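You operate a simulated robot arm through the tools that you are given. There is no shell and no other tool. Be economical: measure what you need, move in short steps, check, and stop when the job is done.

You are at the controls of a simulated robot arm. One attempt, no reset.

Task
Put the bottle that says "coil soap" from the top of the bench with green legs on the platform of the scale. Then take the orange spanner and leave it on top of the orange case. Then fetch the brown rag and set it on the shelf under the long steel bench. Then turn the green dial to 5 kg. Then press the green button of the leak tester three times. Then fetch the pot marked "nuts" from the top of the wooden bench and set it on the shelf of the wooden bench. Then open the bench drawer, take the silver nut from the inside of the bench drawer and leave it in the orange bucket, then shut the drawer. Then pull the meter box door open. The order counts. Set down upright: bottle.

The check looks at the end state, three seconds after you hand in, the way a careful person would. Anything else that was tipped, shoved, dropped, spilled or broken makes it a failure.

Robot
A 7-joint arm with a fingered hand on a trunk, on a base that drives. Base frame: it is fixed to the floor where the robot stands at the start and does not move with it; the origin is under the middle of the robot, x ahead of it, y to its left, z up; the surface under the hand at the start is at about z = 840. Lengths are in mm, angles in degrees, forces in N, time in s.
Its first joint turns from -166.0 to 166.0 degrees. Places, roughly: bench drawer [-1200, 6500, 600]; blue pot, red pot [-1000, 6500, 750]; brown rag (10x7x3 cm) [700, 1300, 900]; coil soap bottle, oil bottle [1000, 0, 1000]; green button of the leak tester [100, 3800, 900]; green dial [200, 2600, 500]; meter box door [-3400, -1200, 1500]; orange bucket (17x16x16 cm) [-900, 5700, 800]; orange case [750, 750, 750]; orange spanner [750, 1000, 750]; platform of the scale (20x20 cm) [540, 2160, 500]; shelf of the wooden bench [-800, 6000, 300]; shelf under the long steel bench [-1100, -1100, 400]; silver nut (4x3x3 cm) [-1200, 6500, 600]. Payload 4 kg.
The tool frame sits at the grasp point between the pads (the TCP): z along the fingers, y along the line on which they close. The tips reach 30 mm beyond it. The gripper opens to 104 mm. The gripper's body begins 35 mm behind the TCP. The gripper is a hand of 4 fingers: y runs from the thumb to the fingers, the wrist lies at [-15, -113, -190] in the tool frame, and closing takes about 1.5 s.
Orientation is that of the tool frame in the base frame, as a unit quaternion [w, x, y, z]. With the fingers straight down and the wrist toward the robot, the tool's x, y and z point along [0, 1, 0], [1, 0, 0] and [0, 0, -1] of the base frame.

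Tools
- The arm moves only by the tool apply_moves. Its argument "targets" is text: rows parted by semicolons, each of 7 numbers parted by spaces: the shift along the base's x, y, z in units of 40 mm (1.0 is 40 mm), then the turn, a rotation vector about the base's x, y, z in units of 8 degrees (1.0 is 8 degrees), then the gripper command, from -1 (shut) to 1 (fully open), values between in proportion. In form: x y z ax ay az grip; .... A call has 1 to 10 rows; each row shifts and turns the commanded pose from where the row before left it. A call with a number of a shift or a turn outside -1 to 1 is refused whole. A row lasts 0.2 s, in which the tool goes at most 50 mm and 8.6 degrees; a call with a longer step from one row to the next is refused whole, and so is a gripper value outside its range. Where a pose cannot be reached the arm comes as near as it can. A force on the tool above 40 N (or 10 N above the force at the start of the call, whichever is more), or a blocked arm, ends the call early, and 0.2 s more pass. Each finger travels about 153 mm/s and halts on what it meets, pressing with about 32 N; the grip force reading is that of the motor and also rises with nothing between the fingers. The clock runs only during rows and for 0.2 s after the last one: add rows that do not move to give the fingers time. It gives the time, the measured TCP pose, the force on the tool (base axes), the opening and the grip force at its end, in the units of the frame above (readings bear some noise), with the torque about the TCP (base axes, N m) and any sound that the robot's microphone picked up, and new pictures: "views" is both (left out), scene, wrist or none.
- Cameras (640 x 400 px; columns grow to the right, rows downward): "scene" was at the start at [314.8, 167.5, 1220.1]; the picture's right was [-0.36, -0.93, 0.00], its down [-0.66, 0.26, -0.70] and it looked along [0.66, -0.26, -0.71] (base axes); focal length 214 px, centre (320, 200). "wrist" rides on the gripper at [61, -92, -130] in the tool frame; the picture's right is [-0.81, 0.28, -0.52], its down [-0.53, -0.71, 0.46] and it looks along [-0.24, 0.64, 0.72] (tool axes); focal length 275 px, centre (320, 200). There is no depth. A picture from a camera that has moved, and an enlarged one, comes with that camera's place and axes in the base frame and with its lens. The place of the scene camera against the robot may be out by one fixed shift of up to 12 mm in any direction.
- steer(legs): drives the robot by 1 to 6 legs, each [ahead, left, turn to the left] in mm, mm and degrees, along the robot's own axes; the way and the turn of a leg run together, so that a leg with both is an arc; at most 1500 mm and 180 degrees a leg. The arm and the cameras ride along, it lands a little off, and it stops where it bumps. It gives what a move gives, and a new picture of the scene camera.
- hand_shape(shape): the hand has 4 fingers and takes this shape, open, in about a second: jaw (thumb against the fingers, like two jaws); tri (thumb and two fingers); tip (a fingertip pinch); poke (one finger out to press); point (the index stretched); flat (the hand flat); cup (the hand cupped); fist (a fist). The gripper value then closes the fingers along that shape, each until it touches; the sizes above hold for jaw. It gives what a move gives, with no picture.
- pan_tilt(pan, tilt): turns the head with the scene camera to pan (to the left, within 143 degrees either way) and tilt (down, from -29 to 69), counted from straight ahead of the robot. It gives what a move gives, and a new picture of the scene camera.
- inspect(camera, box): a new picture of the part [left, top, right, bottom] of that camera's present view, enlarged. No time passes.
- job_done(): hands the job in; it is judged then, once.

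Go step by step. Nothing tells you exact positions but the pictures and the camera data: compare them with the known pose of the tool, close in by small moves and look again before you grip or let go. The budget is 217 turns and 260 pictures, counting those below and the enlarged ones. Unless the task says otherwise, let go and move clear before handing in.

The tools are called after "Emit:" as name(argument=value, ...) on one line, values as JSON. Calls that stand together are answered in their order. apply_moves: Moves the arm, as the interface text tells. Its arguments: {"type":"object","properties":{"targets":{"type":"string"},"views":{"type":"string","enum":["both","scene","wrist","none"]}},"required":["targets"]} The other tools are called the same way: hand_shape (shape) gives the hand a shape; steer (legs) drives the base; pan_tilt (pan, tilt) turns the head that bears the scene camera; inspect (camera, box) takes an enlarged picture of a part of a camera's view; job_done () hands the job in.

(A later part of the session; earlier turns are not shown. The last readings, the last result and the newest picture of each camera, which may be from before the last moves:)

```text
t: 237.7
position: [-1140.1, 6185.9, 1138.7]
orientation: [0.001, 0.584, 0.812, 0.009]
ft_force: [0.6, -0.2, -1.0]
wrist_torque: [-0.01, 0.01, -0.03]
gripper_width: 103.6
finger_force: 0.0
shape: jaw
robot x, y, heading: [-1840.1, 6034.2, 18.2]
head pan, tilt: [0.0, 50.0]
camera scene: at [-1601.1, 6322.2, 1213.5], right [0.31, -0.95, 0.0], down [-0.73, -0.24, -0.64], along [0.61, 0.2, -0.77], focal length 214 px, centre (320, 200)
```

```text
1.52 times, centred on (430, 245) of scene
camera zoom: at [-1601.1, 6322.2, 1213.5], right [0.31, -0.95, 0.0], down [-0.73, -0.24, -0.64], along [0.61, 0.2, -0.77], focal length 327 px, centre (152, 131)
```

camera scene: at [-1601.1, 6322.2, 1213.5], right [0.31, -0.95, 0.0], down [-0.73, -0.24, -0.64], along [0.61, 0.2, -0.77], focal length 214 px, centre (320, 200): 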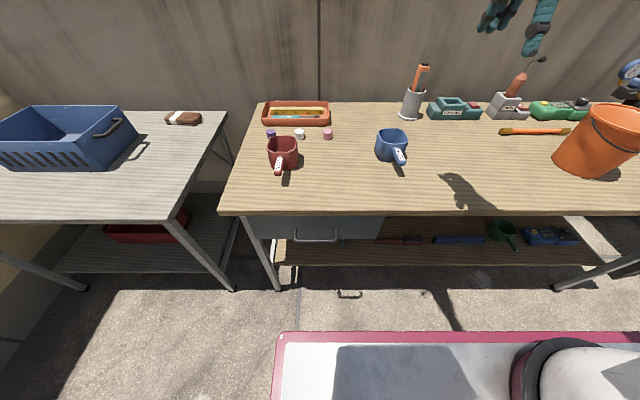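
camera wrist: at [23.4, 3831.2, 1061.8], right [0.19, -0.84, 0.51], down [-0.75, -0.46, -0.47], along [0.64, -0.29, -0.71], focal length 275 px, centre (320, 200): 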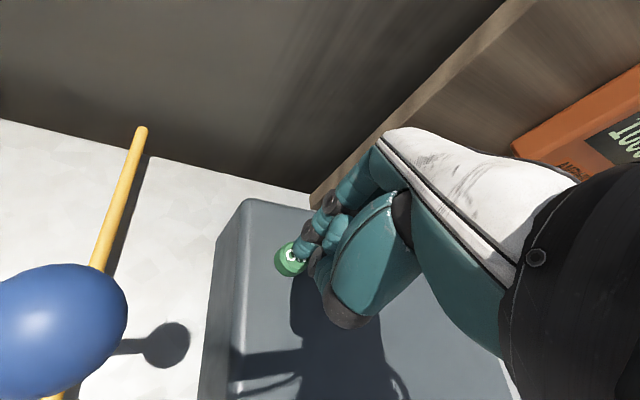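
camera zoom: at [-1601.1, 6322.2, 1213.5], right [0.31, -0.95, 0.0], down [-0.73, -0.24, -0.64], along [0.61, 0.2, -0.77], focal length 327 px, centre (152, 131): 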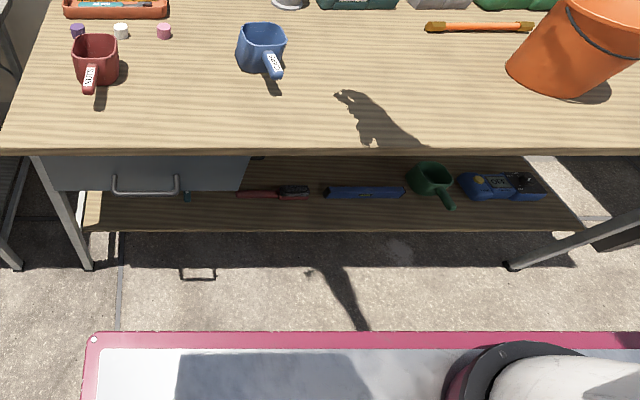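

The red pot is NUTS; its handle points toward me. I'll take it by the handle with the hand turned +90°, so I move over the handle.

Emit:
apply_moves(targets="-0.135 0.825 -0.3 0 0 0.94 1;-0.135 0.825 -0.3 0 0 0.94 1;-0.135 0.825 -0.3 0 0 0.94 1;-0.135 0.825 -0.3 0 0 0.94 1;-0.135 0.825 -0.3 0 0 0.94 1;-0.135 0.825 -0.3 0 0 0.94 1;-0.135 0.825 -0.3 0 0 0.94 1;-0.135 0.825 -0.3 0 0 0.94 1;-0.135 0.825 -0.3 0 0 0.94 1;-0.135 0.825 -0.3 0 0 0.94 1", views="none")

Emit:
apply_moves(targets="-0.135 0.825 -0.3 0 0 0.94 1;-0.135 0.825 -0.3 0 0 0.94 1;0 0 -0.5 0 0 0 1;0 0 0 0 0 0 1", views="both")

```text
t: 239.9
position: [-1195.9, 6516.3, 1018.1]
orientation: [-0.004, -0.034, 0.999, 0.007]
ft_force: [-0.1, 0.4, -0.1]
wrist_torque: [0.04, -0.01, 0.03]
gripper_width: 104.0
finger_force: 0.2
shape: jaw
robot x, y, heading: [-1838.9, 6039.2, 18.3]
head pan, tilt: [0.0, 50.0]
```

```text
t: 240.9
position: [-1206.5, 6582.3, 973.4]
orientation: [-0.005, -0.162, 0.987, 0.008]
ft_force: [0.1, 0.1, 0.0]
wrist_torque: [0.01, -0.02, 0.01]
gripper_width: 103.8
finger_force: 0.1
shape: jaw
robot x, y, heading: [-1834.9, 6038.0, 18.3]
head pan, tilt: [0.0, 50.0]
camera scene: at [-1601.2, 6322.2, 1213.5], right [0.31, -0.95, 0.0], down [-0.73, -0.24, -0.64], along [0.61, 0.2, -0.77], focal length 214 px, centre (320, 200)
camera wrist: at [-1234.3, 6474.6, 1103.6], right [0.69, 0.51, 0.52], down [0.73, -0.5, -0.47], along [0.01, 0.7, -0.72], focal length 275 px, centre (320, 200)
```

scene: 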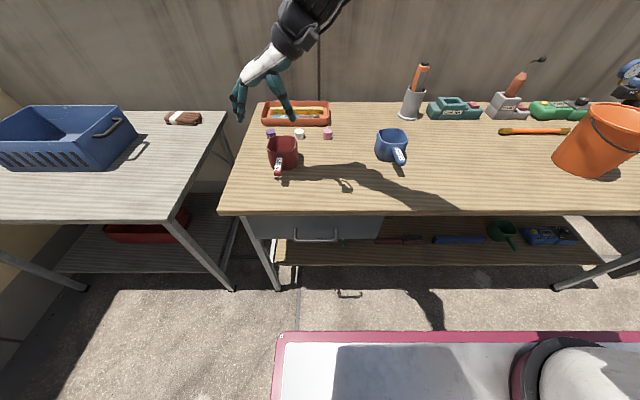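
wrist: 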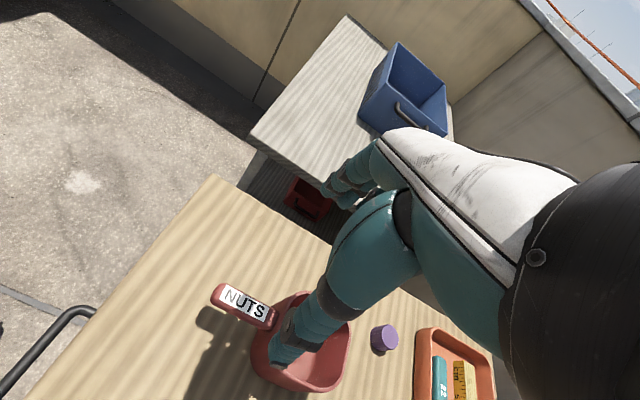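

The handle's centre is at about (-1206, 6582, 805) by both cameras. I lower toward it.

Emit:
apply_moves(targets="-0.15 -0.05 -0.85 0 0 0 1;0 0 -0.85 0 0 0 1;0 0 -0.85 0 0 0 1;0 0 -0.7 0 0 0 1;0 0 0 0 0 0 1", views="wrist")

Emit:
inspect(camera="scene", box=[220, 70, 360, 200])

```text
t: 242.1
position: [-1213.6, 6580.0, 844.9]
orientation: [-0.005, -0.163, 0.987, 0.007]
ft_force: [-0.1, -0.5, 0.0]
wrist_torque: [0.01, -0.01, 0.01]
gripper_width: 103.6
finger_force: 0.0
shape: jaw
robot x, y, heading: [-1839.2, 6035.7, 18.2]
head pan, tilt: [0.0, 50.0]
camera wrist: at [-1241.1, 6472.4, 974.4], right [0.69, 0.51, 0.52], down [0.73, -0.5, -0.47], along [0.02, 0.7, -0.72], focal length 275 px, centre (320, 200)
```

wrist: 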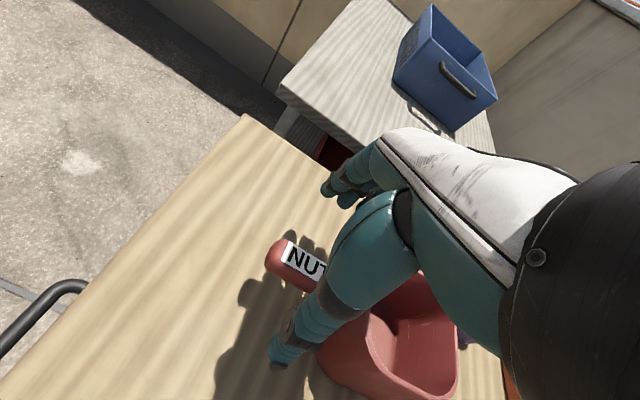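

```text
3.08 times, centred on (290, 135) of scene
camera zoom: at [-1601.1, 6322.2, 1213.5], right [0.31, -0.95, 0.0], down [-0.73, -0.24, -0.64], along [0.61, 0.2, -0.77], focal length 660 px, centre (412, 400)
```

zoom: 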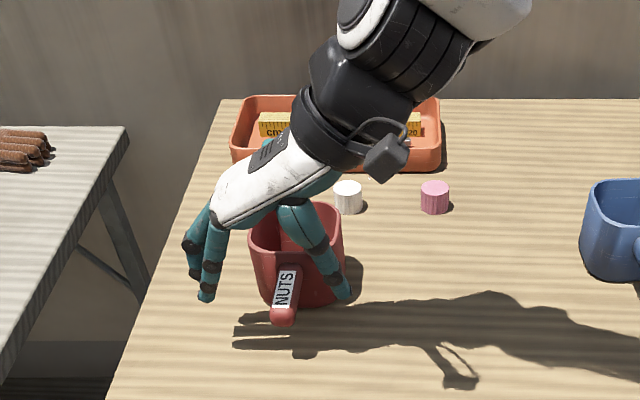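

Emit:
apply_moves(targets="-0.24 -0.08 0 0 0 0 1;0 0 -0.5 0 0 0 1;0 0 -0.45 0 0 0 1;0 0 0 0 0 0 1", views="wrist")

Emit:
inspect(camera="scene", box=[220, 70, 360, 200])

```text
t: 243.1
position: [-1222.9, 6578.9, 806.2]
orientation: [-0.005, -0.162, 0.987, 0.007]
ft_force: [-0.7, -0.2, 0.9]
wrist_torque: [0.0, 0.0, 0.0]
gripper_width: 103.8
finger_force: 0.1
shape: jaw
robot x, y, heading: [-1838.7, 6035.7, 18.4]
head pan, tilt: [0.0, 50.0]
camera wrist: at [-1250.1, 6469.9, 936.0], right [0.69, 0.51, 0.52], down [0.73, -0.5, -0.47], along [0.02, 0.7, -0.72], focal length 275 px, centre (320, 200)
```

wrist: 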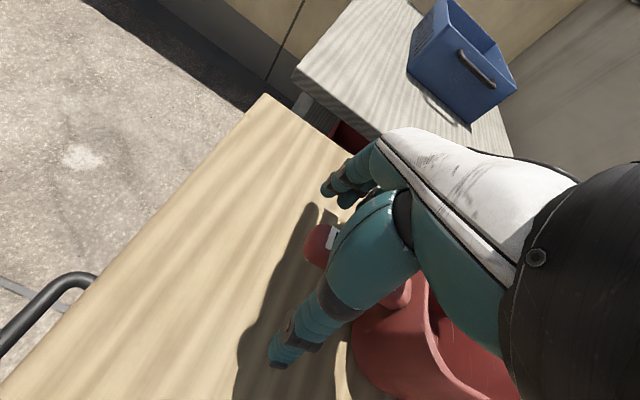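

```text
3.08 times, centred on (290, 135) of scene
camera zoom: at [-1601.1, 6322.2, 1213.5], right [0.31, -0.95, 0.0], down [-0.73, -0.24, -0.64], along [0.61, 0.2, -0.77], focal length 660 px, centre (412, 400)
```

zoom: 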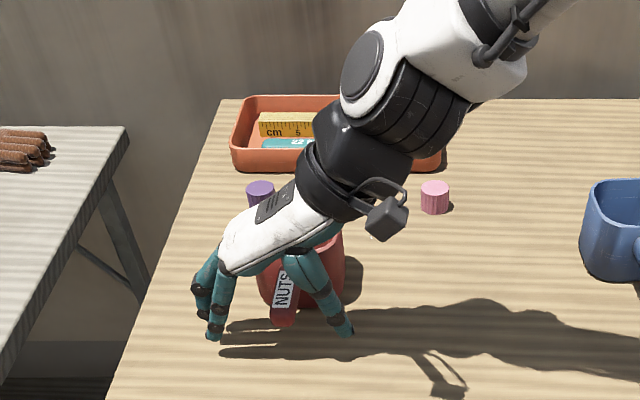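

Emit:
apply_moves(targets="0 0 0 0 0 0 0.5;0 0 0 0 0 0 0;0 0 0 0 0 0 -0.3;0 0 0 0 0 0 -1;0 0 0 0 0 0 -1;0 0 0 0 0 0 -1;0 0 0 0 0 0 -1;0 0 0 0 0 0 -1", views="wrist")

Emit:
inspect(camera="scene", box=[220, 70, 360, 200])

```text
t: 244.9
position: [-1221.4, 6578.7, 807.3]
orientation: [-0.005, -0.163, 0.987, 0.007]
ft_force: [-0.5, 0.8, -0.8]
wrist_torque: [0.05, 0.04, 0.02]
gripper_width: 10.2
finger_force: 32.0
shape: jaw
robot x, y, heading: [-1839.4, 6037.4, 18.2]
head pan, tilt: [0.0, 50.0]
camera wrist: at [-1250.1, 6470.0, 936.2], right [0.69, 0.51, 0.52], down [0.73, -0.5, -0.47], along [0.02, 0.7, -0.72], focal length 275 px, centre (320, 200)
```

wrist: 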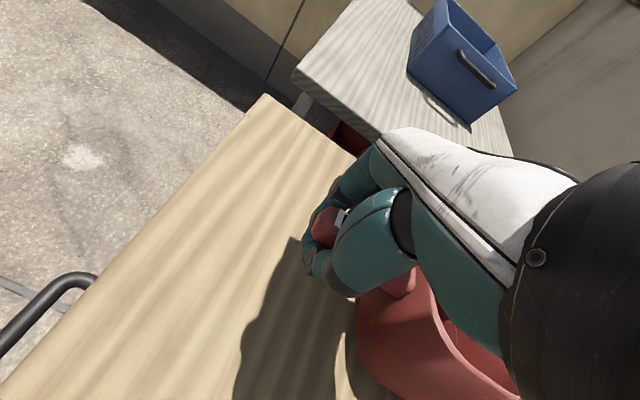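

```text
3.08 times, centred on (290, 135) of scene
camera zoom: at [-1601.1, 6322.2, 1213.5], right [0.31, -0.95, 0.0], down [-0.73, -0.24, -0.64], along [0.61, 0.2, -0.77], focal length 660 px, centre (412, 400)
```

zoom: 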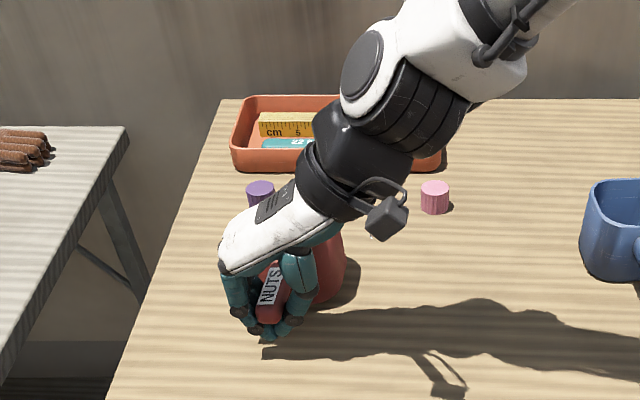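

The fingers have closed round the handle. I lift slowly and check that the pot stays level.

Emit:
apply_moves(targets="0 0 0.3 0 0 0 -1;0 0 0.4 0 0 0 -1;0 0 0.5 0 0 0 -1;0 0 0 0 0 0 -1", views="wrist")

Emit:
inspect(camera="scene", box=[220, 70, 360, 200])

```text
t: 245.9
position: [-1223.5, 6576.5, 856.1]
orientation: [-0.005, -0.162, 0.987, 0.007]
ft_force: [-0.5, -0.1, -0.9]
wrist_torque: [-0.02, 0.05, -0.02]
gripper_width: 10.1
finger_force: 32.2
shape: jaw
robot x, y, heading: [-1839.5, 6036.0, 18.3]
head pan, tilt: [0.0, 50.0]
camera wrist: at [-1251.1, 6469.2, 985.2], right [0.69, 0.51, 0.51], down [0.73, -0.5, -0.47], along [0.02, 0.7, -0.72], focal length 275 px, centre (320, 200)
```

wrist: 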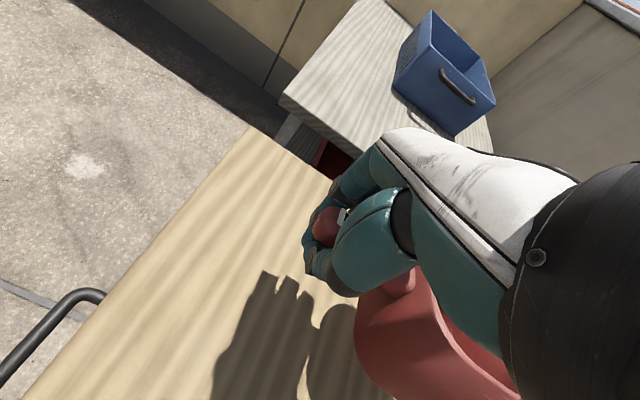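

```text
3.08 times, centred on (290, 135) of scene
camera zoom: at [-1601.1, 6322.2, 1213.5], right [0.31, -0.95, 0.0], down [-0.73, -0.24, -0.64], along [0.61, 0.2, -0.77], focal length 660 px, centre (412, 400)
```

zoom: 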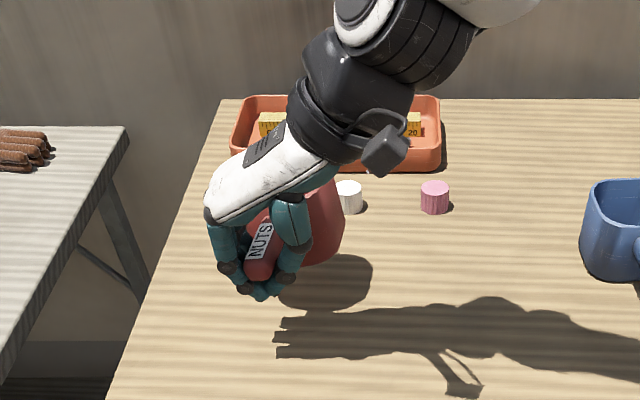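

The pot is held. To slip it under the bench top I need the wrist leaning back, so I set it down again and re-grip the handle with the hand tilted 30°.

Emit:
apply_moves(targets="0 0 -0.5 0 0 0 -1;0 0 -0.5 0 0 0 -1;0 0 -0.18 0 0 0 -1;0 0 0 0 0 0 -1;0 0 0 0 0 0 -0.5;0 0 0 0 0 0 0;0 0 0 0 0 0 0.4;0 0 0 0 0 0 0.4", views="wrist")

```text
t: 247.7
position: [-1221.7, 6576.2, 807.0]
orientation: [-0.005, -0.164, 0.986, 0.008]
ft_force: [-0.4, -0.8, 0.0]
wrist_torque: [0.0, -0.02, 0.03]
gripper_width: 72.6
finger_force: 0.0
shape: jaw
robot x, y, heading: [-1840.9, 6037.6, 18.4]
head pan, tilt: [0.0, 50.0]
camera wrist: at [-1249.7, 6468.7, 936.8], right [0.69, 0.51, 0.52], down [0.73, -0.5, -0.47], along [0.02, 0.7, -0.72], focal length 275 px, centre (320, 200)
```

wrist: 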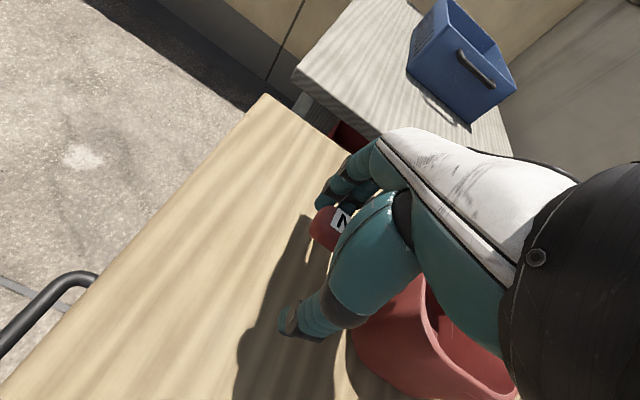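

Emit:
apply_moves(targets="0 0 0.6 0 0 0 0.4;0 0 0 0.89 0.29 0 0.4;0 0 0 0.89 0.29 0 0.4;0 0 0 0.89 0.29 0 0.4;0 0 0 0.89 0.29 0 0.4;-0.05 0.15 -0.4 0 0 0 0.4;0 0 0 0 0 0 0.4", views="wrist")

Emit:
inspect(camera="scene", box=[220, 70, 360, 200])

```text
t: 249.3
position: [-1221.8, 6582.5, 816.3]
orientation: [-0.044, -0.157, 0.951, 0.263]
ft_force: [0.7, 0.1, 0.8]
wrist_torque: [0.0, 0.05, 0.03]
gripper_width: 72.5
finger_force: 0.1
shape: jaw
robot x, y, heading: [-1843.0, 6035.8, 18.2]
head pan, tilt: [0.0, 50.0]
camera wrist: at [-1234.8, 6425.5, 881.3], right [0.78, 0.23, 0.58], down [0.63, -0.19, -0.76], along [-0.07, 0.95, -0.29], focal length 275 px, centre (320, 200)
```

wrist: 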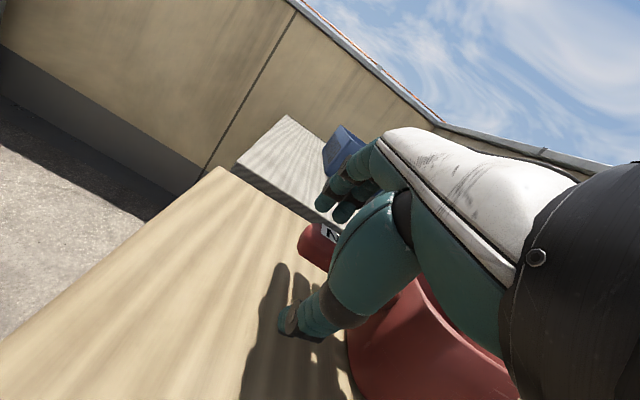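

```text
3.08 times, centred on (290, 135) of scene
camera zoom: at [-1601.0, 6322.1, 1213.5], right [0.31, -0.95, 0.0], down [-0.73, -0.24, -0.64], along [0.61, 0.2, -0.77], focal length 660 px, centre (412, 400)
```

zoom: 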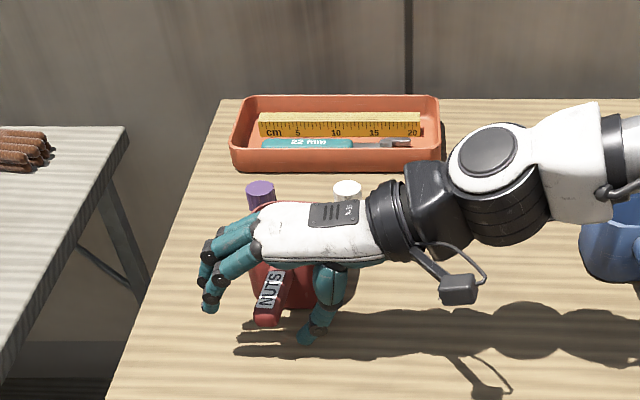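

Emit:
apply_moves(targets="0 0 -0.2 0 0 0 0.4;0 0 0 0 0 0 0;0 0 0 0 0 0 -0.4;0 0 0 0 0 0 -1;0 0 0 0 0 0 -1;0 0 0 0 0 0 -1;0 0 0 0 0 0 -1;0 0 0 0 0 0 -1", views="wrist")

Emit:
apply_moves(targets="0 0 0.3 0 0 0 -1;0 0 0.5 0 0 0 -1;0 0 1 0 0 0 -1;0 0 0 0 0 0 -1", views="wrist")

Emit:
inspect(camera="scene", box=[220, 70, 360, 200])

```text
t: 251.1
position: [-1224.1, 6583.9, 807.4]
orientation: [-0.044, -0.157, 0.951, 0.261]
ft_force: [0.0, -0.5, -0.7]
wrist_torque: [0.02, 0.08, 0.02]
gripper_width: 11.4
finger_force: 31.7
shape: jaw
robot x, y, heading: [-1838.6, 6034.2, 18.3]
head pan, tilt: [0.0, 50.0]
camera wrist: at [-1235.2, 6426.2, 872.1], right [0.78, 0.23, 0.58], down [0.63, -0.19, -0.76], along [-0.07, 0.95, -0.29], focal length 275 px, centre (320, 200)
```

wrist: 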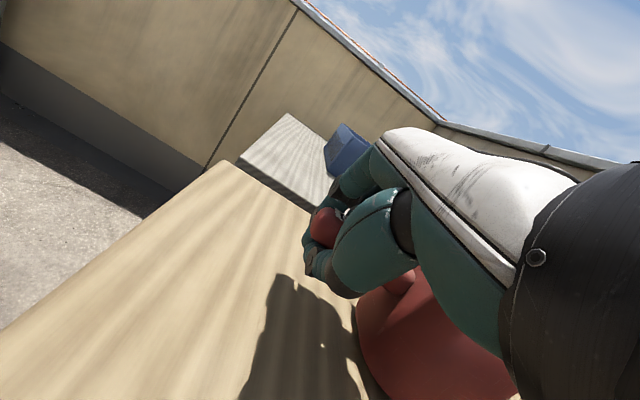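

```text
t: 252.1
position: [-1224.0, 6582.3, 879.5]
orientation: [-0.044, -0.157, 0.951, 0.262]
ft_force: [0.1, 0.1, -0.2]
wrist_torque: [-0.02, 0.07, 0.01]
gripper_width: 11.4
finger_force: 31.9
shape: jaw
robot x, y, heading: [-1838.1, 6037.9, 18.5]
head pan, tilt: [0.0, 50.0]
camera wrist: at [-1235.6, 6425.3, 945.2], right [0.78, 0.23, 0.58], down [0.63, -0.19, -0.76], along [-0.07, 0.95, -0.29], focal length 275 px, centre (320, 200)
```

wrist: 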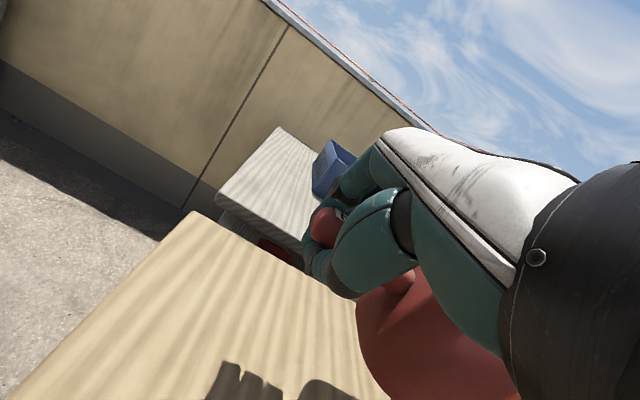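

```text
3.08 times, centred on (290, 135) of scene
camera zoom: at [-1601.1, 6322.2, 1213.5], right [0.31, -0.95, 0.0], down [-0.73, -0.24, -0.64], along [0.61, 0.2, -0.77], focal length 660 px, centre (412, 400)
```

zoom: 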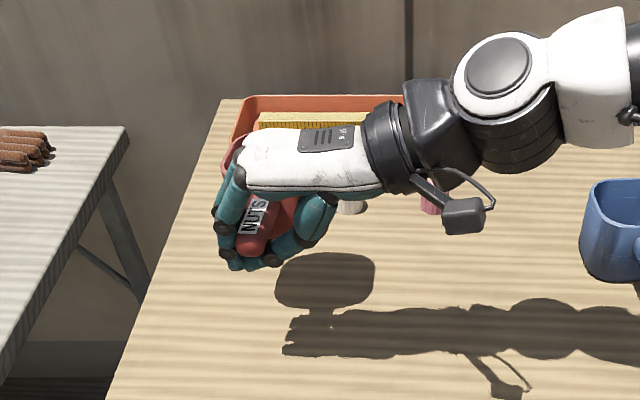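

The pot is securely held. I back the base off 300 mm, shift left, then turn the hand to face the bench.

Emit:
steer(legs=[[-310, 0, 0], [0, 180, 0]])

Emit:
apply_moves(targets="0.1 -0.45 0 0 0 -1 -1;0.1 -0.45 0 0 0 -1 -1;0.1 -0.45 0 0 0 -1 -1;0.1 -0.45 0 0 0 -1 -1;0.1 -0.45 0 0 0 -1 -1;0.1 -0.45 0 0 0 -1 -1;0.1 -0.45 0 0 0 -1 -1;0.1 -0.45 0 0 0 -1 -1;0.1 -0.45 0 0 0 -1 -1;0.1 -0.45 0 0 0 -1 -1", views="none")

```text
t: 255.4
position: [-1573.9, 6652.0, 879.9]
orientation: [-0.044, -0.155, 0.952, 0.262]
ft_force: [0.3, -0.5, -0.6]
wrist_torque: [-0.01, 0.05, 0.04]
gripper_width: 11.2
finger_force: 32.1
shape: jaw
robot x, y, heading: [-2193.2, 6113.0, 17.8]
head pan, tilt: [0.0, 50.0]
camera scene: at [-1952.8, 6394.6, 1213.5], right [0.31, -0.95, 0.0], down [-0.73, -0.24, -0.64], along [0.61, 0.2, -0.77], focal length 214 px, centre (320, 200)
```

scene: 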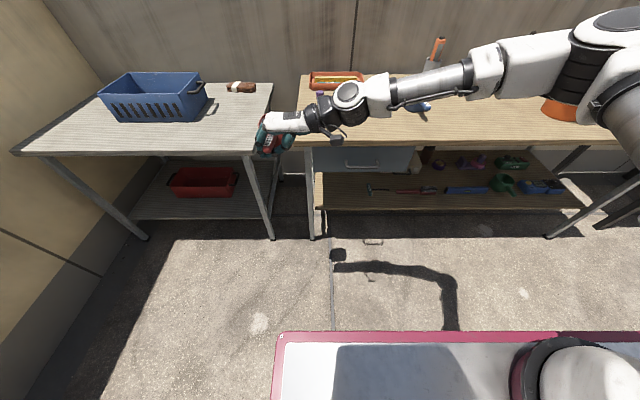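

```text
t: 257.6
position: [-1534.5, 6471.7, 879.7]
orientation: [0.136, 0.493, 0.828, 0.229]
ft_force: [-0.4, -0.6, -0.6]
wrist_torque: [0.05, 0.04, 0.04]
gripper_width: 11.3
finger_force: 32.1
shape: jaw
robot x, y, heading: [-2194.1, 6106.4, 17.7]
head pan, tilt: [0.0, 50.0]
```

Emit:
apply_moves(targets="0 0 -1 0 0 -0.65 -1;0 0 -1 0 0 -0.65 -1;0 0 -1 0 0 0 -1;0 0 -1 0 0 0 -1;0 0 -1 0 0 0 -1;0 0 -1 0 0 0 -1;0 0 -1 0 0 0 -1;0 0 -1 0 0 0 -1;0 0 -1 0 0 0 -1;0 0 -1 0 0 0 -1", views="none")

Emit:
apply_moves(targets="0 0 -1 0 0 0 -1;0 0 -0.5 0 0 0 -1;0 0 0 0 0 0 -1", views="both")

```text
t: 259.8
position: [-1534.4, 6473.4, 481.2]
orientation: [0.155, 0.566, 0.78, 0.216]
ft_force: [-0.3, 0.3, -0.5]
wrist_torque: [0.04, 0.04, -0.01]
gripper_width: 10.9
finger_force: 32.2
shape: jaw
robot x, y, heading: [-2189.4, 6106.8, 17.9]
head pan, tilt: [0.0, 50.0]
```

```text
t: 260.6
position: [-1535.0, 6472.4, 420.2]
orientation: [0.156, 0.566, 0.78, 0.216]
ft_force: [0.7, -0.2, -1.2]
wrist_torque: [0.1, 0.01, 0.01]
gripper_width: 10.9
finger_force: 32.1
shape: jaw
robot x, y, heading: [-2190.6, 6109.9, 18.0]
head pan, tilt: [0.0, 50.0]
camera scene: at [-1952.8, 6394.6, 1213.5], right [0.31, -0.95, 0.0], down [-0.73, -0.24, -0.64], along [0.61, 0.2, -0.77], focal length 214 px, centre (320, 200)
camera wrist: at [-1692.8, 6486.4, 484.7], right [0.23, -0.78, 0.58], down [-0.19, -0.62, -0.76], along [0.95, 0.06, -0.29], focal length 275 px, centre (320, 200)
```

scene: 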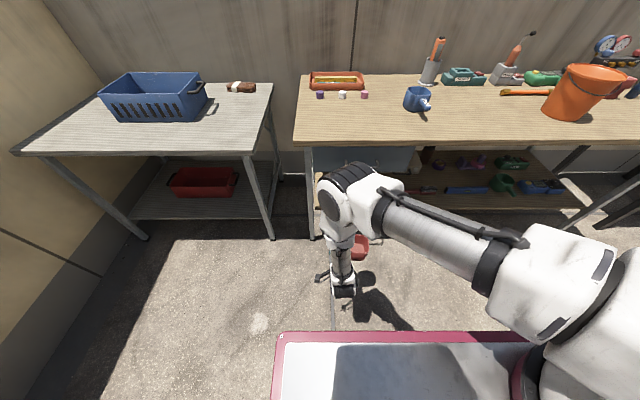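
wrist: 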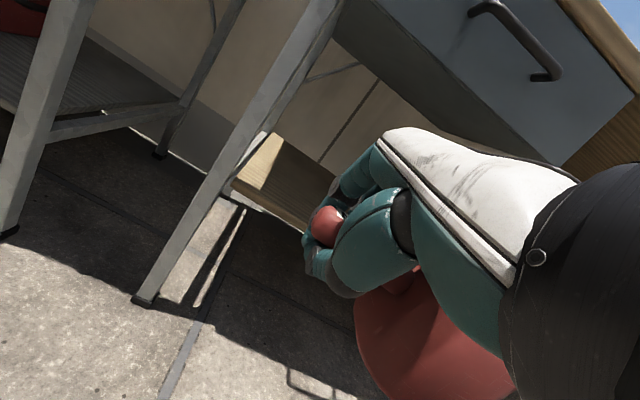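

The shelf's front-left corner is at about (-1310, 6632, 303). I extend the arm so the forearm leans back, then drive the pot in under the bench.

Emit:
apply_moves(targets="0.76 0.25 -0.2 0 0 0 -1;0.76 0.25 -0.2 0 0 0 -1;0.76 0.25 -0.2 0 0 0 -1;0 0 0 0 0 0 -1", views="none")

Emit:
steer(legs=[[120, 0, 0]])

```text
t: 261.6
position: [-1442.3, 6503.1, 395.8]
orientation: [0.156, 0.566, 0.78, 0.215]
ft_force: [0.5, -0.3, -0.4]
wrist_torque: [0.1, 0.03, -0.01]
gripper_width: 10.9
finger_force: 31.7
shape: jaw
robot x, y, heading: [-2192.6, 6112.0, 18.4]
head pan, tilt: [0.0, 50.0]
```

```text
t: 262.8
position: [-1330.0, 6543.2, 395.7]
orientation: [0.155, 0.565, 0.781, 0.216]
ft_force: [-0.3, 0.1, -0.5]
wrist_torque: [0.06, 0.02, 0.01]
gripper_width: 11.3
finger_force: 32.0
shape: jaw
robot x, y, heading: [-2078.3, 6142.8, 17.8]
head pan, tilt: [0.0, 50.0]
camera scene: at [-1839.5, 6432.3, 1213.5], right [0.31, -0.95, 0.0], down [-0.73, -0.24, -0.64], along [0.61, 0.2, -0.77], focal length 214 px, centre (320, 200)
```

scene: 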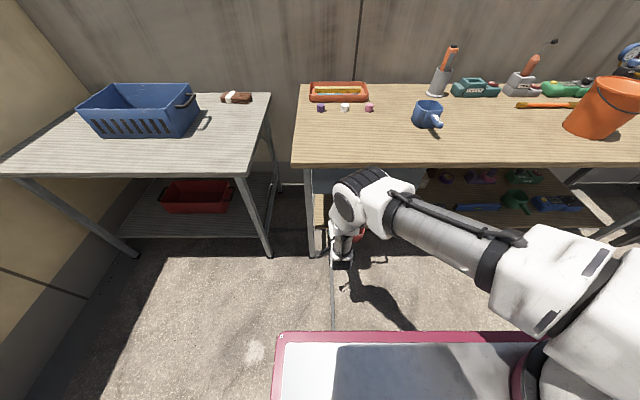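

Emit:
steer(legs=[[115, 0, 0]])

Emit:
apply_moves(targets="0 0 0 0 0 0 -1", views="wrist")

Emit:
inspect(camera="scene", box=[280, 140, 480, 300])

```text
t: 264.0
position: [-1218.4, 6579.0, 396.9]
orientation: [0.154, 0.564, 0.782, 0.215]
ft_force: [0.3, -0.2, -0.9]
wrist_torque: [0.05, 0.02, -0.05]
gripper_width: 10.9
finger_force: 31.5
shape: jaw
robot x, y, heading: [-1963.1, 6182.7, 18.0]
head pan, tilt: [0.0, 50.0]
camera scene: at [-1728.6, 6468.6, 1213.5], right [0.31, -0.95, 0.0], down [-0.73, -0.24, -0.64], along [0.61, 0.2, -0.77], focal length 214 px, centre (320, 200)
```

scene: 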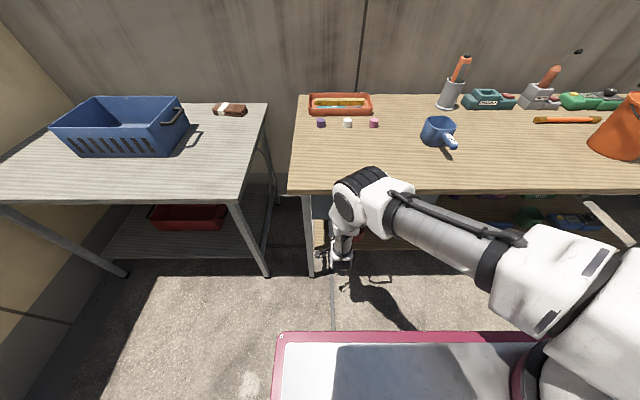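

```text
t: 264.4
position: [-1219.0, 6579.7, 396.7]
orientation: [0.154, 0.564, 0.782, 0.216]
ft_force: [-0.3, 0.1, -0.6]
wrist_torque: [0.08, 0.06, 0.02]
gripper_width: 11.3
finger_force: 32.4
shape: jaw
robot x, y, heading: [-1964.1, 6183.4, 18.0]
head pan, tilt: [0.0, 50.0]
camera wrist: at [-1377.6, 6591.7, 461.8], right [0.23, -0.78, 0.58], down [-0.19, -0.62, -0.76], along [0.95, 0.06, -0.29], focal length 275 px, centre (320, 200)
```

wrist: 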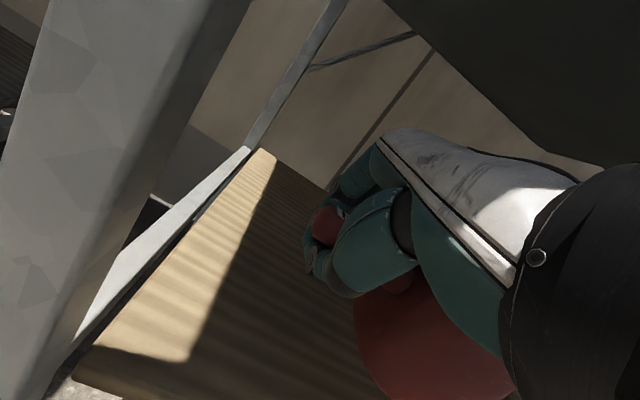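

```text
2.50 times, centred on (380, 220) of scene
camera zoom: at [-1728.6, 6468.6, 1213.5], right [0.31, -0.95, 0.0], down [-0.73, -0.24, -0.64], along [0.61, 0.2, -0.77], focal length 536 px, centre (170, 150)
```

zoom: 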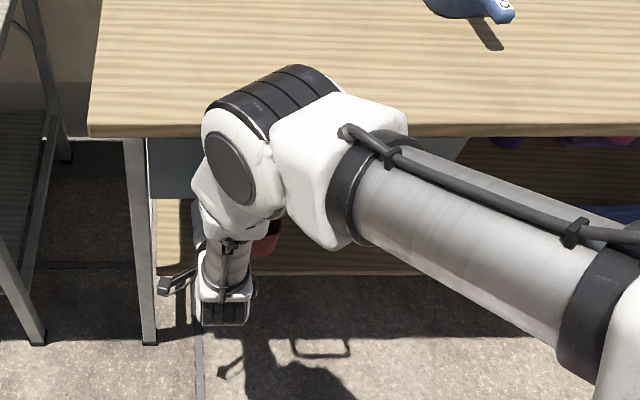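

The pot is above the shelf. I lower it carefully.

Emit:
apply_moves(targets="0 0 -0.35 0 0 0 -1;0 0 -0.35 0 0 0 -1;0 0 0 0 0 0 -1", views="none")

Emit:
apply_moves(targets="0 0 -0.15 0 0 0 -1;0 0 0 0 0 0 -1", views="none")

```text
t: 265.2
position: [-1217.9, 6578.5, 369.2]
orientation: [0.155, 0.564, 0.782, 0.216]
ft_force: [0.0, 0.6, -1.2]
wrist_torque: [0.08, 0.04, -0.03]
gripper_width: 10.6
finger_force: 32.0
shape: jaw
robot x, y, heading: [-1968.9, 6181.7, 17.9]
head pan, tilt: [0.0, 50.0]
```

```text
t: 265.8
position: [-1219.0, 6578.8, 363.1]
orientation: [0.155, 0.565, 0.781, 0.216]
ft_force: [-0.8, -0.2, -1.0]
wrist_torque: [0.04, 0.03, 0.01]
gripper_width: 10.9
finger_force: 32.1
shape: jaw
robot x, y, heading: [-1964.8, 6182.5, 18.0]
head pan, tilt: [0.0, 50.0]
```

Emit:
apply_moves(targets="0 0 -0.15 0 0 0 -1;0 0 0 0 0 0 -1", views="none")

Emit:
apply_moves(targets="0 0 -0.12 0 0 0 -1;0 0 0 0 0 0 -1", views="wrist")

```text
t: 266.4
position: [-1219.8, 6580.4, 356.9]
orientation: [0.155, 0.565, 0.781, 0.216]
ft_force: [0.5, 0.0, -1.0]
wrist_torque: [0.08, 0.0, 0.02]
gripper_width: 10.8
finger_force: 32.2
shape: jaw
robot x, y, heading: [-1965.5, 6187.3, 18.1]
head pan, tilt: [0.0, 50.0]
```

```text
t: 267.0
position: [-1219.3, 6579.2, 352.8]
orientation: [0.155, 0.564, 0.782, 0.216]
ft_force: [-0.9, 0.1, -1.9]
wrist_torque: [0.11, 0.02, 0.01]
gripper_width: 10.8
finger_force: 31.7
shape: jaw
robot x, y, heading: [-1969.0, 6185.5, 18.2]
head pan, tilt: [0.0, 50.0]
camera wrist: at [-1377.7, 6592.0, 416.9], right [0.23, -0.78, 0.58], down [-0.19, -0.62, -0.76], along [0.95, 0.06, -0.29], focal length 275 px, centre (320, 200)
```

wrist: 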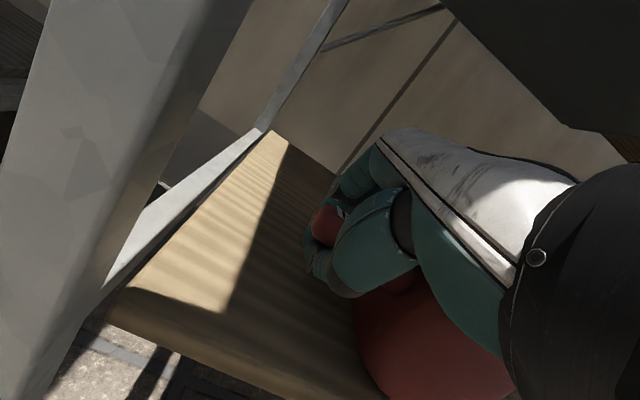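

Emit:
apply_moves(targets="0.6 0.2 0 0 0 0 -1;0 0 -0.15 0 0 0 -1;0 0 0 0 0 0 -1", views="none")

Emit:
apply_moves(targets="0 0 -0.12 0 0 0 -1;0 0 0 0 0 0 -1", views="wrist")

```text
t: 267.8
position: [-1193.3, 6587.6, 344.7]
orientation: [0.155, 0.564, 0.782, 0.216]
ft_force: [0.0, 0.0, -0.2]
wrist_torque: [0.01, 0.01, 0.02]
gripper_width: 11.0
finger_force: 32.1
shape: jaw
robot x, y, heading: [-1967.4, 6183.3, 18.3]
head pan, tilt: [0.0, 50.0]
```

```text
t: 268.4
position: [-1194.9, 6587.1, 339.8]
orientation: [0.155, 0.564, 0.782, 0.216]
ft_force: [-0.4, -0.2, 0.0]
wrist_torque: [0.0, -0.01, 0.0]
gripper_width: 10.7
finger_force: 32.2
shape: jaw
robot x, y, heading: [-1967.4, 6183.5, 18.2]
head pan, tilt: [0.0, 50.0]
camera wrist: at [-1353.9, 6599.4, 406.0], right [0.23, -0.78, 0.58], down [-0.19, -0.62, -0.76], along [0.95, 0.06, -0.29], focal length 275 px, centre (320, 200)
```

wrist: 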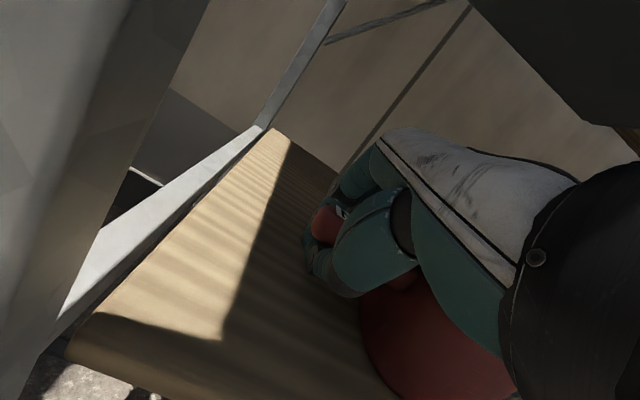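

The pot's weight has gone off the hand, so it rests on the shelf. I open and withdraw along the finger direction.

Emit:
apply_moves(targets="0 0 0.1 0 0 0 -0.6;0 0 0 0 0 0 -0.2;0 0 0 0 0 0 0.1;0 0 0 0 0 0 0.2;0 0 0 0 0 0 0.2", views="wrist")

```text
t: 269.6
position: [-1194.6, 6587.4, 346.2]
orientation: [0.155, 0.564, 0.782, 0.216]
ft_force: [1.3, 0.3, 5.0]
wrist_torque: [0.03, 0.01, -0.02]
gripper_width: 58.1
finger_force: 0.0
shape: jaw
robot x, y, heading: [-1966.8, 6182.5, 18.3]
head pan, tilt: [0.0, 50.0]
camera wrist: at [-1353.7, 6599.7, 410.6], right [0.23, -0.78, 0.58], down [-0.19, -0.62, -0.76], along [0.95, 0.06, -0.29], focal length 275 px, centre (320, 200)
```

wrist: 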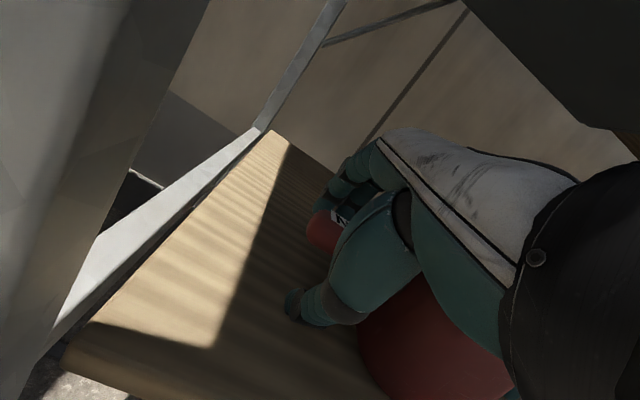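

Emit:
apply_moves(targets="-0.21 -0.07 0.38 0 0 0 0.2;-0.21 -0.07 0.38 0 0 0 0.2;-0.21 -0.07 0.38 0 0 0 0.2;-0.21 -0.07 0.38 0 0 0 0.2;0 0 0 0 0 0 0.2", views="wrist")

```text
t: 270.8
position: [-1228.5, 6577.3, 408.1]
orientation: [0.154, 0.565, 0.781, 0.216]
ft_force: [-0.4, -0.7, 0.4]
wrist_torque: [-0.02, -0.03, 0.0]
gripper_width: 62.1
finger_force: 0.1
shape: jaw
robot x, y, heading: [-1964.3, 6181.9, 18.2]
head pan, tilt: [0.0, 50.0]
camera wrist: at [-1386.5, 6588.6, 472.6], right [0.23, -0.78, 0.58], down [-0.19, -0.62, -0.76], along [0.95, 0.06, -0.29], focal length 275 px, centre (320, 200)
```

wrist: 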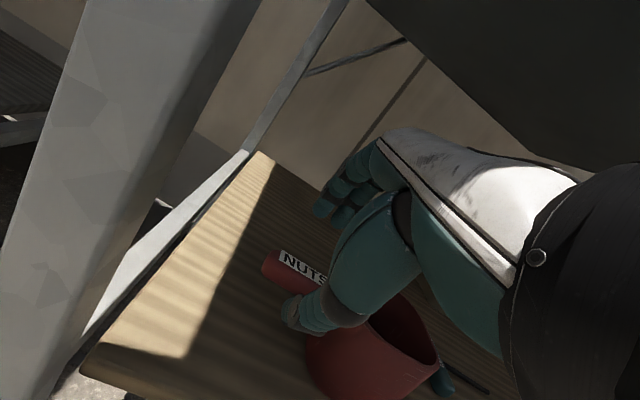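

The NUTS pot stands upright on the shelf. I back out.

Emit:
apply_moves(targets="-0.21 -0.07 0.38 0 0 0 0.2;-0.9 -0.3 0 0 0 0 0.2;-0.9 -0.3 0 0 0 0 0.2;0 0 0 0 0 0 0.2", views="none")

Emit:
steer(legs=[[-330, 0, 0]])

Emit:
inspect(camera="scene", box=[280, 110, 480, 230])

```text
t: 271.8
position: [-1309.9, 6548.5, 421.6]
orientation: [0.155, 0.564, 0.782, 0.215]
ft_force: [0.6, 0.1, 0.2]
wrist_torque: [-0.01, 0.0, 0.02]
gripper_width: 62.1
finger_force: 0.0
shape: jaw
robot x, y, heading: [-1967.1, 6181.5, 17.9]
head pan, tilt: [0.0, 50.0]
```

```text
t: 274.0
position: [-1628.2, 6442.5, 420.8]
orientation: [0.155, 0.566, 0.78, 0.216]
ft_force: [0.4, -0.1, 0.5]
wrist_torque: [-0.01, 0.0, 0.0]
gripper_width: 62.1
finger_force: 0.1
shape: jaw
robot x, y, heading: [-2289.8, 6079.6, 18.0]
head pan, tilt: [0.0, 50.0]
camera scene: at [-2048.3, 6363.7, 1213.5], right [0.31, -0.95, 0.0], down [-0.73, -0.24, -0.64], along [0.61, 0.2, -0.77], focal length 214 px, centre (320, 200)
```

scene: 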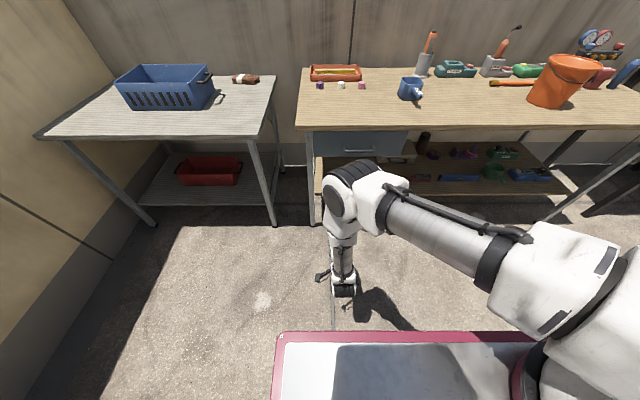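

```text
3.20 times, centred on (380, 170) of scene
camera zoom: at [-2048.3, 6363.7, 1213.5], right [0.31, -0.95, 0.0], down [-0.73, -0.24, -0.64], along [0.61, 0.2, -0.77], focal length 686 px, centre (128, 296)
```

zoom: 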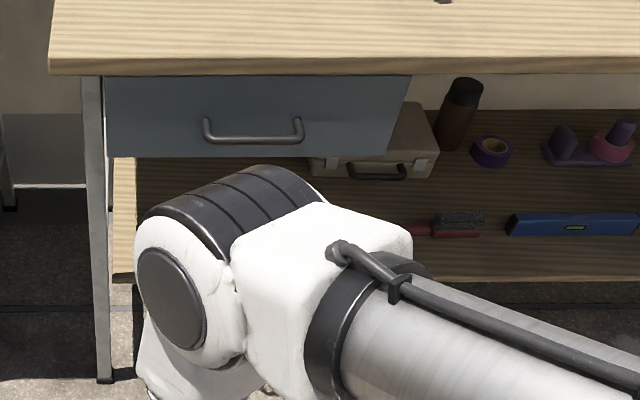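

The drawer has a bar handle at about (-1320, 6443, 656). I pitch the hand further to point almost horizontally at it, raise and align.

Emit:
apply_moves(targets="0.11 -0.32 0.84 0.29 -0.9 0 1;0.11 -0.32 0.84 0.29 -0.9 0 1;0.11 -0.32 0.84 0.29 -0.9 0 1;0.11 -0.32 0.84 0.29 -0.9 0 1;0.11 -0.32 0.84 0.29 -0.9 0 1;0.11 -0.32 0.84 0.29 -0.9 0 1;0.11 -0.32 0.84 0 0 0 1;0 0 0 0 0 0 1", views="none")

Emit:
steer(legs=[[120, 0, 0]])

Emit:
apply_moves(targets="0 0 0 0 0 0 1", views="wrist")

```text
t: 275.8
position: [-1597.7, 6355.3, 656.9]
orientation: [0.363, 0.462, 0.637, 0.499]
ft_force: [-0.7, -0.2, 0.4]
wrist_torque: [0.02, 0.01, -0.02]
gripper_width: 103.8
finger_force: 0.1
shape: jaw
robot x, y, heading: [-2286.7, 6080.2, 18.1]
head pan, tilt: [0.0, 50.0]
```

```text
t: 277.1
position: [-1485.1, 6392.2, 655.1]
orientation: [0.363, 0.461, 0.638, 0.499]
ft_force: [0.5, 1.0, 0.2]
wrist_torque: [0.01, -0.02, 0.01]
gripper_width: 103.7
finger_force: 0.0
shape: jaw
robot x, y, heading: [-2173.8, 6113.5, 17.8]
head pan, tilt: [0.0, 50.0]
camera scene: at [-1935.7, 6400.2, 1213.5], right [0.31, -0.95, 0.0], down [-0.73, -0.24, -0.64], along [0.61, 0.2, -0.77], focal length 214 px, centre (320, 200)
```

scene: 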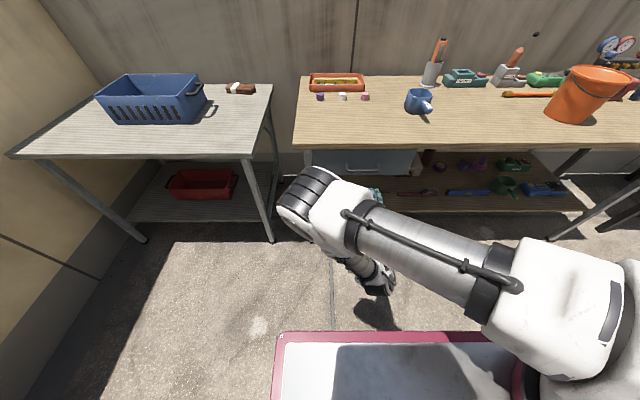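

```text
t: 277.5
position: [-1486.3, 6392.9, 656.7]
orientation: [0.363, 0.461, 0.638, 0.499]
ft_force: [0.3, -0.5, -0.1]
wrist_torque: [-0.04, -0.03, 0.0]
gripper_width: 103.7
finger_force: 0.0
shape: jaw
robot x, y, heading: [-2174.5, 6115.3, 17.7]
head pan, tilt: [0.0, 50.0]
camera wrist: at [-1646.3, 6404.0, 598.0], right [-0.16, -0.9, 0.39], down [0.42, -0.42, -0.8], along [0.89, 0.04, 0.45], focal length 275 px, centre (320, 200)
```

wrist: 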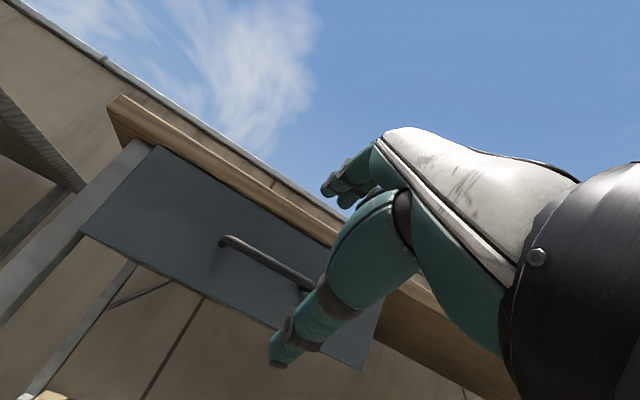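

The bar triangulates to n≈752 mm, z≈660, well in line with the hand. I advance with a half-open grip.

Emit:
apply_moves(targets="0.84 0.25 0.1 0 0 0 0.35;0.84 0.25 0.1 0 0 0 0.35;0.84 0.25 0 0 0 0 0.35;0.84 0.25 0 0 0 0 0.35;0 0 0 0 0 0 0.35", views="both")

```text
t: 278.7
position: [-1348.3, 6431.7, 664.8]
orientation: [0.363, 0.461, 0.638, 0.499]
ft_force: [0.0, -0.3, 0.5]
wrist_torque: [0.0, -0.03, 0.03]
gripper_width: 70.5
finger_force: 0.1
shape: jaw
robot x, y, heading: [-2176.7, 6116.2, 18.0]
head pan, tilt: [0.0, 50.0]
camera scene: at [-1935.7, 6400.2, 1213.5], right [0.31, -0.95, 0.0], down [-0.73, -0.24, -0.64], along [0.61, 0.2, -0.77], focal length 214 px, centre (320, 200)
camera wrist: at [-1510.2, 6444.0, 606.3], right [-0.16, -0.9, 0.39], down [0.42, -0.42, -0.8], along [0.89, 0.04, 0.45], focal length 275 px, centre (320, 200)
```

scene: 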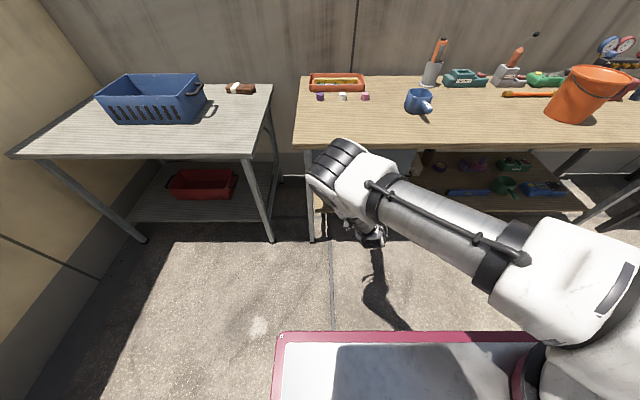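
wrist: 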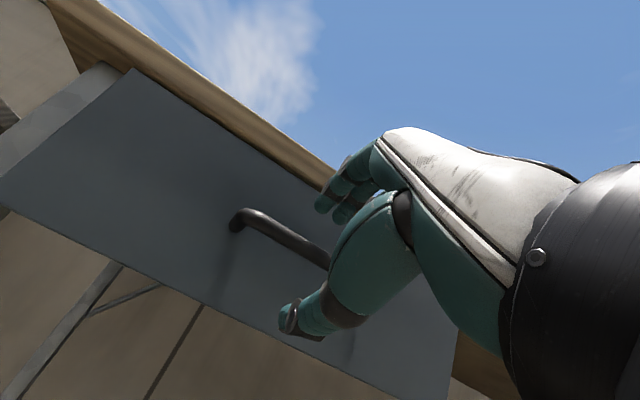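

Emit:
apply_moves(targets="0.48 0.16 -0.15 0 0 0 0.35;0 0 0 0 0 0 0;0 0 0 0 0 0 -0.5;0 0 0 0 0 0 -1;0 0 0 0 0 0 -1;0 0 0 0 0 0 -1;0 0 0 0 0 0 -1;0 0 0 0 0 0 -1", views="wrist")

```text
t: 280.5
position: [-1330.2, 6438.6, 656.4]
orientation: [0.363, 0.461, 0.638, 0.498]
ft_force: [6.1, 1.7, -7.8]
wrist_torque: [-0.07, 0.06, 0.06]
gripper_width: 0.0
finger_force: 31.9
shape: jaw
robot x, y, heading: [-2173.7, 6112.7, 18.1]
head pan, tilt: [0.0, 50.0]
camera wrist: at [-1491.5, 6450.0, 599.0], right [-0.16, -0.9, 0.39], down [0.42, -0.42, -0.8], along [0.89, 0.04, 0.45], focal length 275 px, centre (320, 200)
```

wrist: 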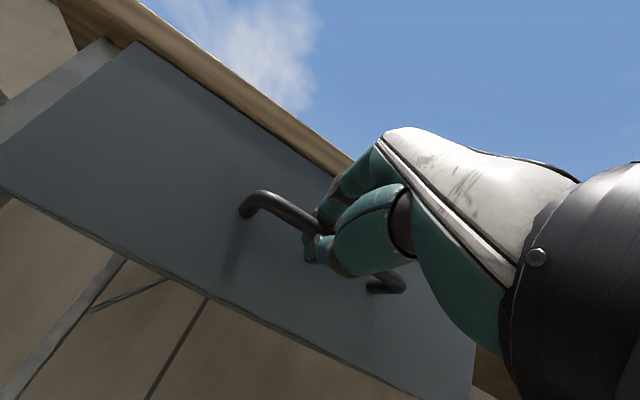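

The fingers are closed round the bar. I pull the drawer toward me.

Emit:
apply_moves(targets="-0.38 -0.125 0 0 0 0 -1;-0.57 -0.187 0 0 0 0 -1;-0.76 -0.25 0 0 0 0 -1;-0.76 -0.25 0 0 0 0 -1;0 0 0 0 0 0 -1", views="scene")

```text
t: 281.7
position: [-1430.1, 6406.6, 658.5]
orientation: [0.363, 0.461, 0.638, 0.498]
ft_force: [1.2, -6.1, -13.1]
wrist_torque: [-0.07, 0.13, -0.02]
gripper_width: 0.0
finger_force: 32.0
shape: jaw
robot x, y, heading: [-2173.5, 6114.0, 18.1]
head pan, tilt: [0.0, 50.0]
camera scene: at [-1935.3, 6400.1, 1213.4], right [0.31, -0.95, 0.0], down [-0.73, -0.24, -0.64], along [0.61, 0.2, -0.77], focal length 214 px, centre (320, 200)
```

scene: 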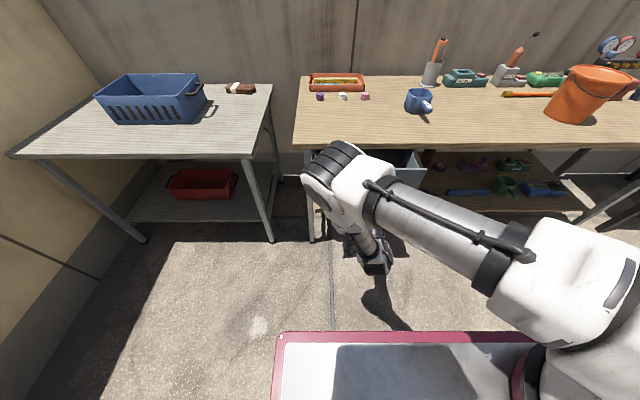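

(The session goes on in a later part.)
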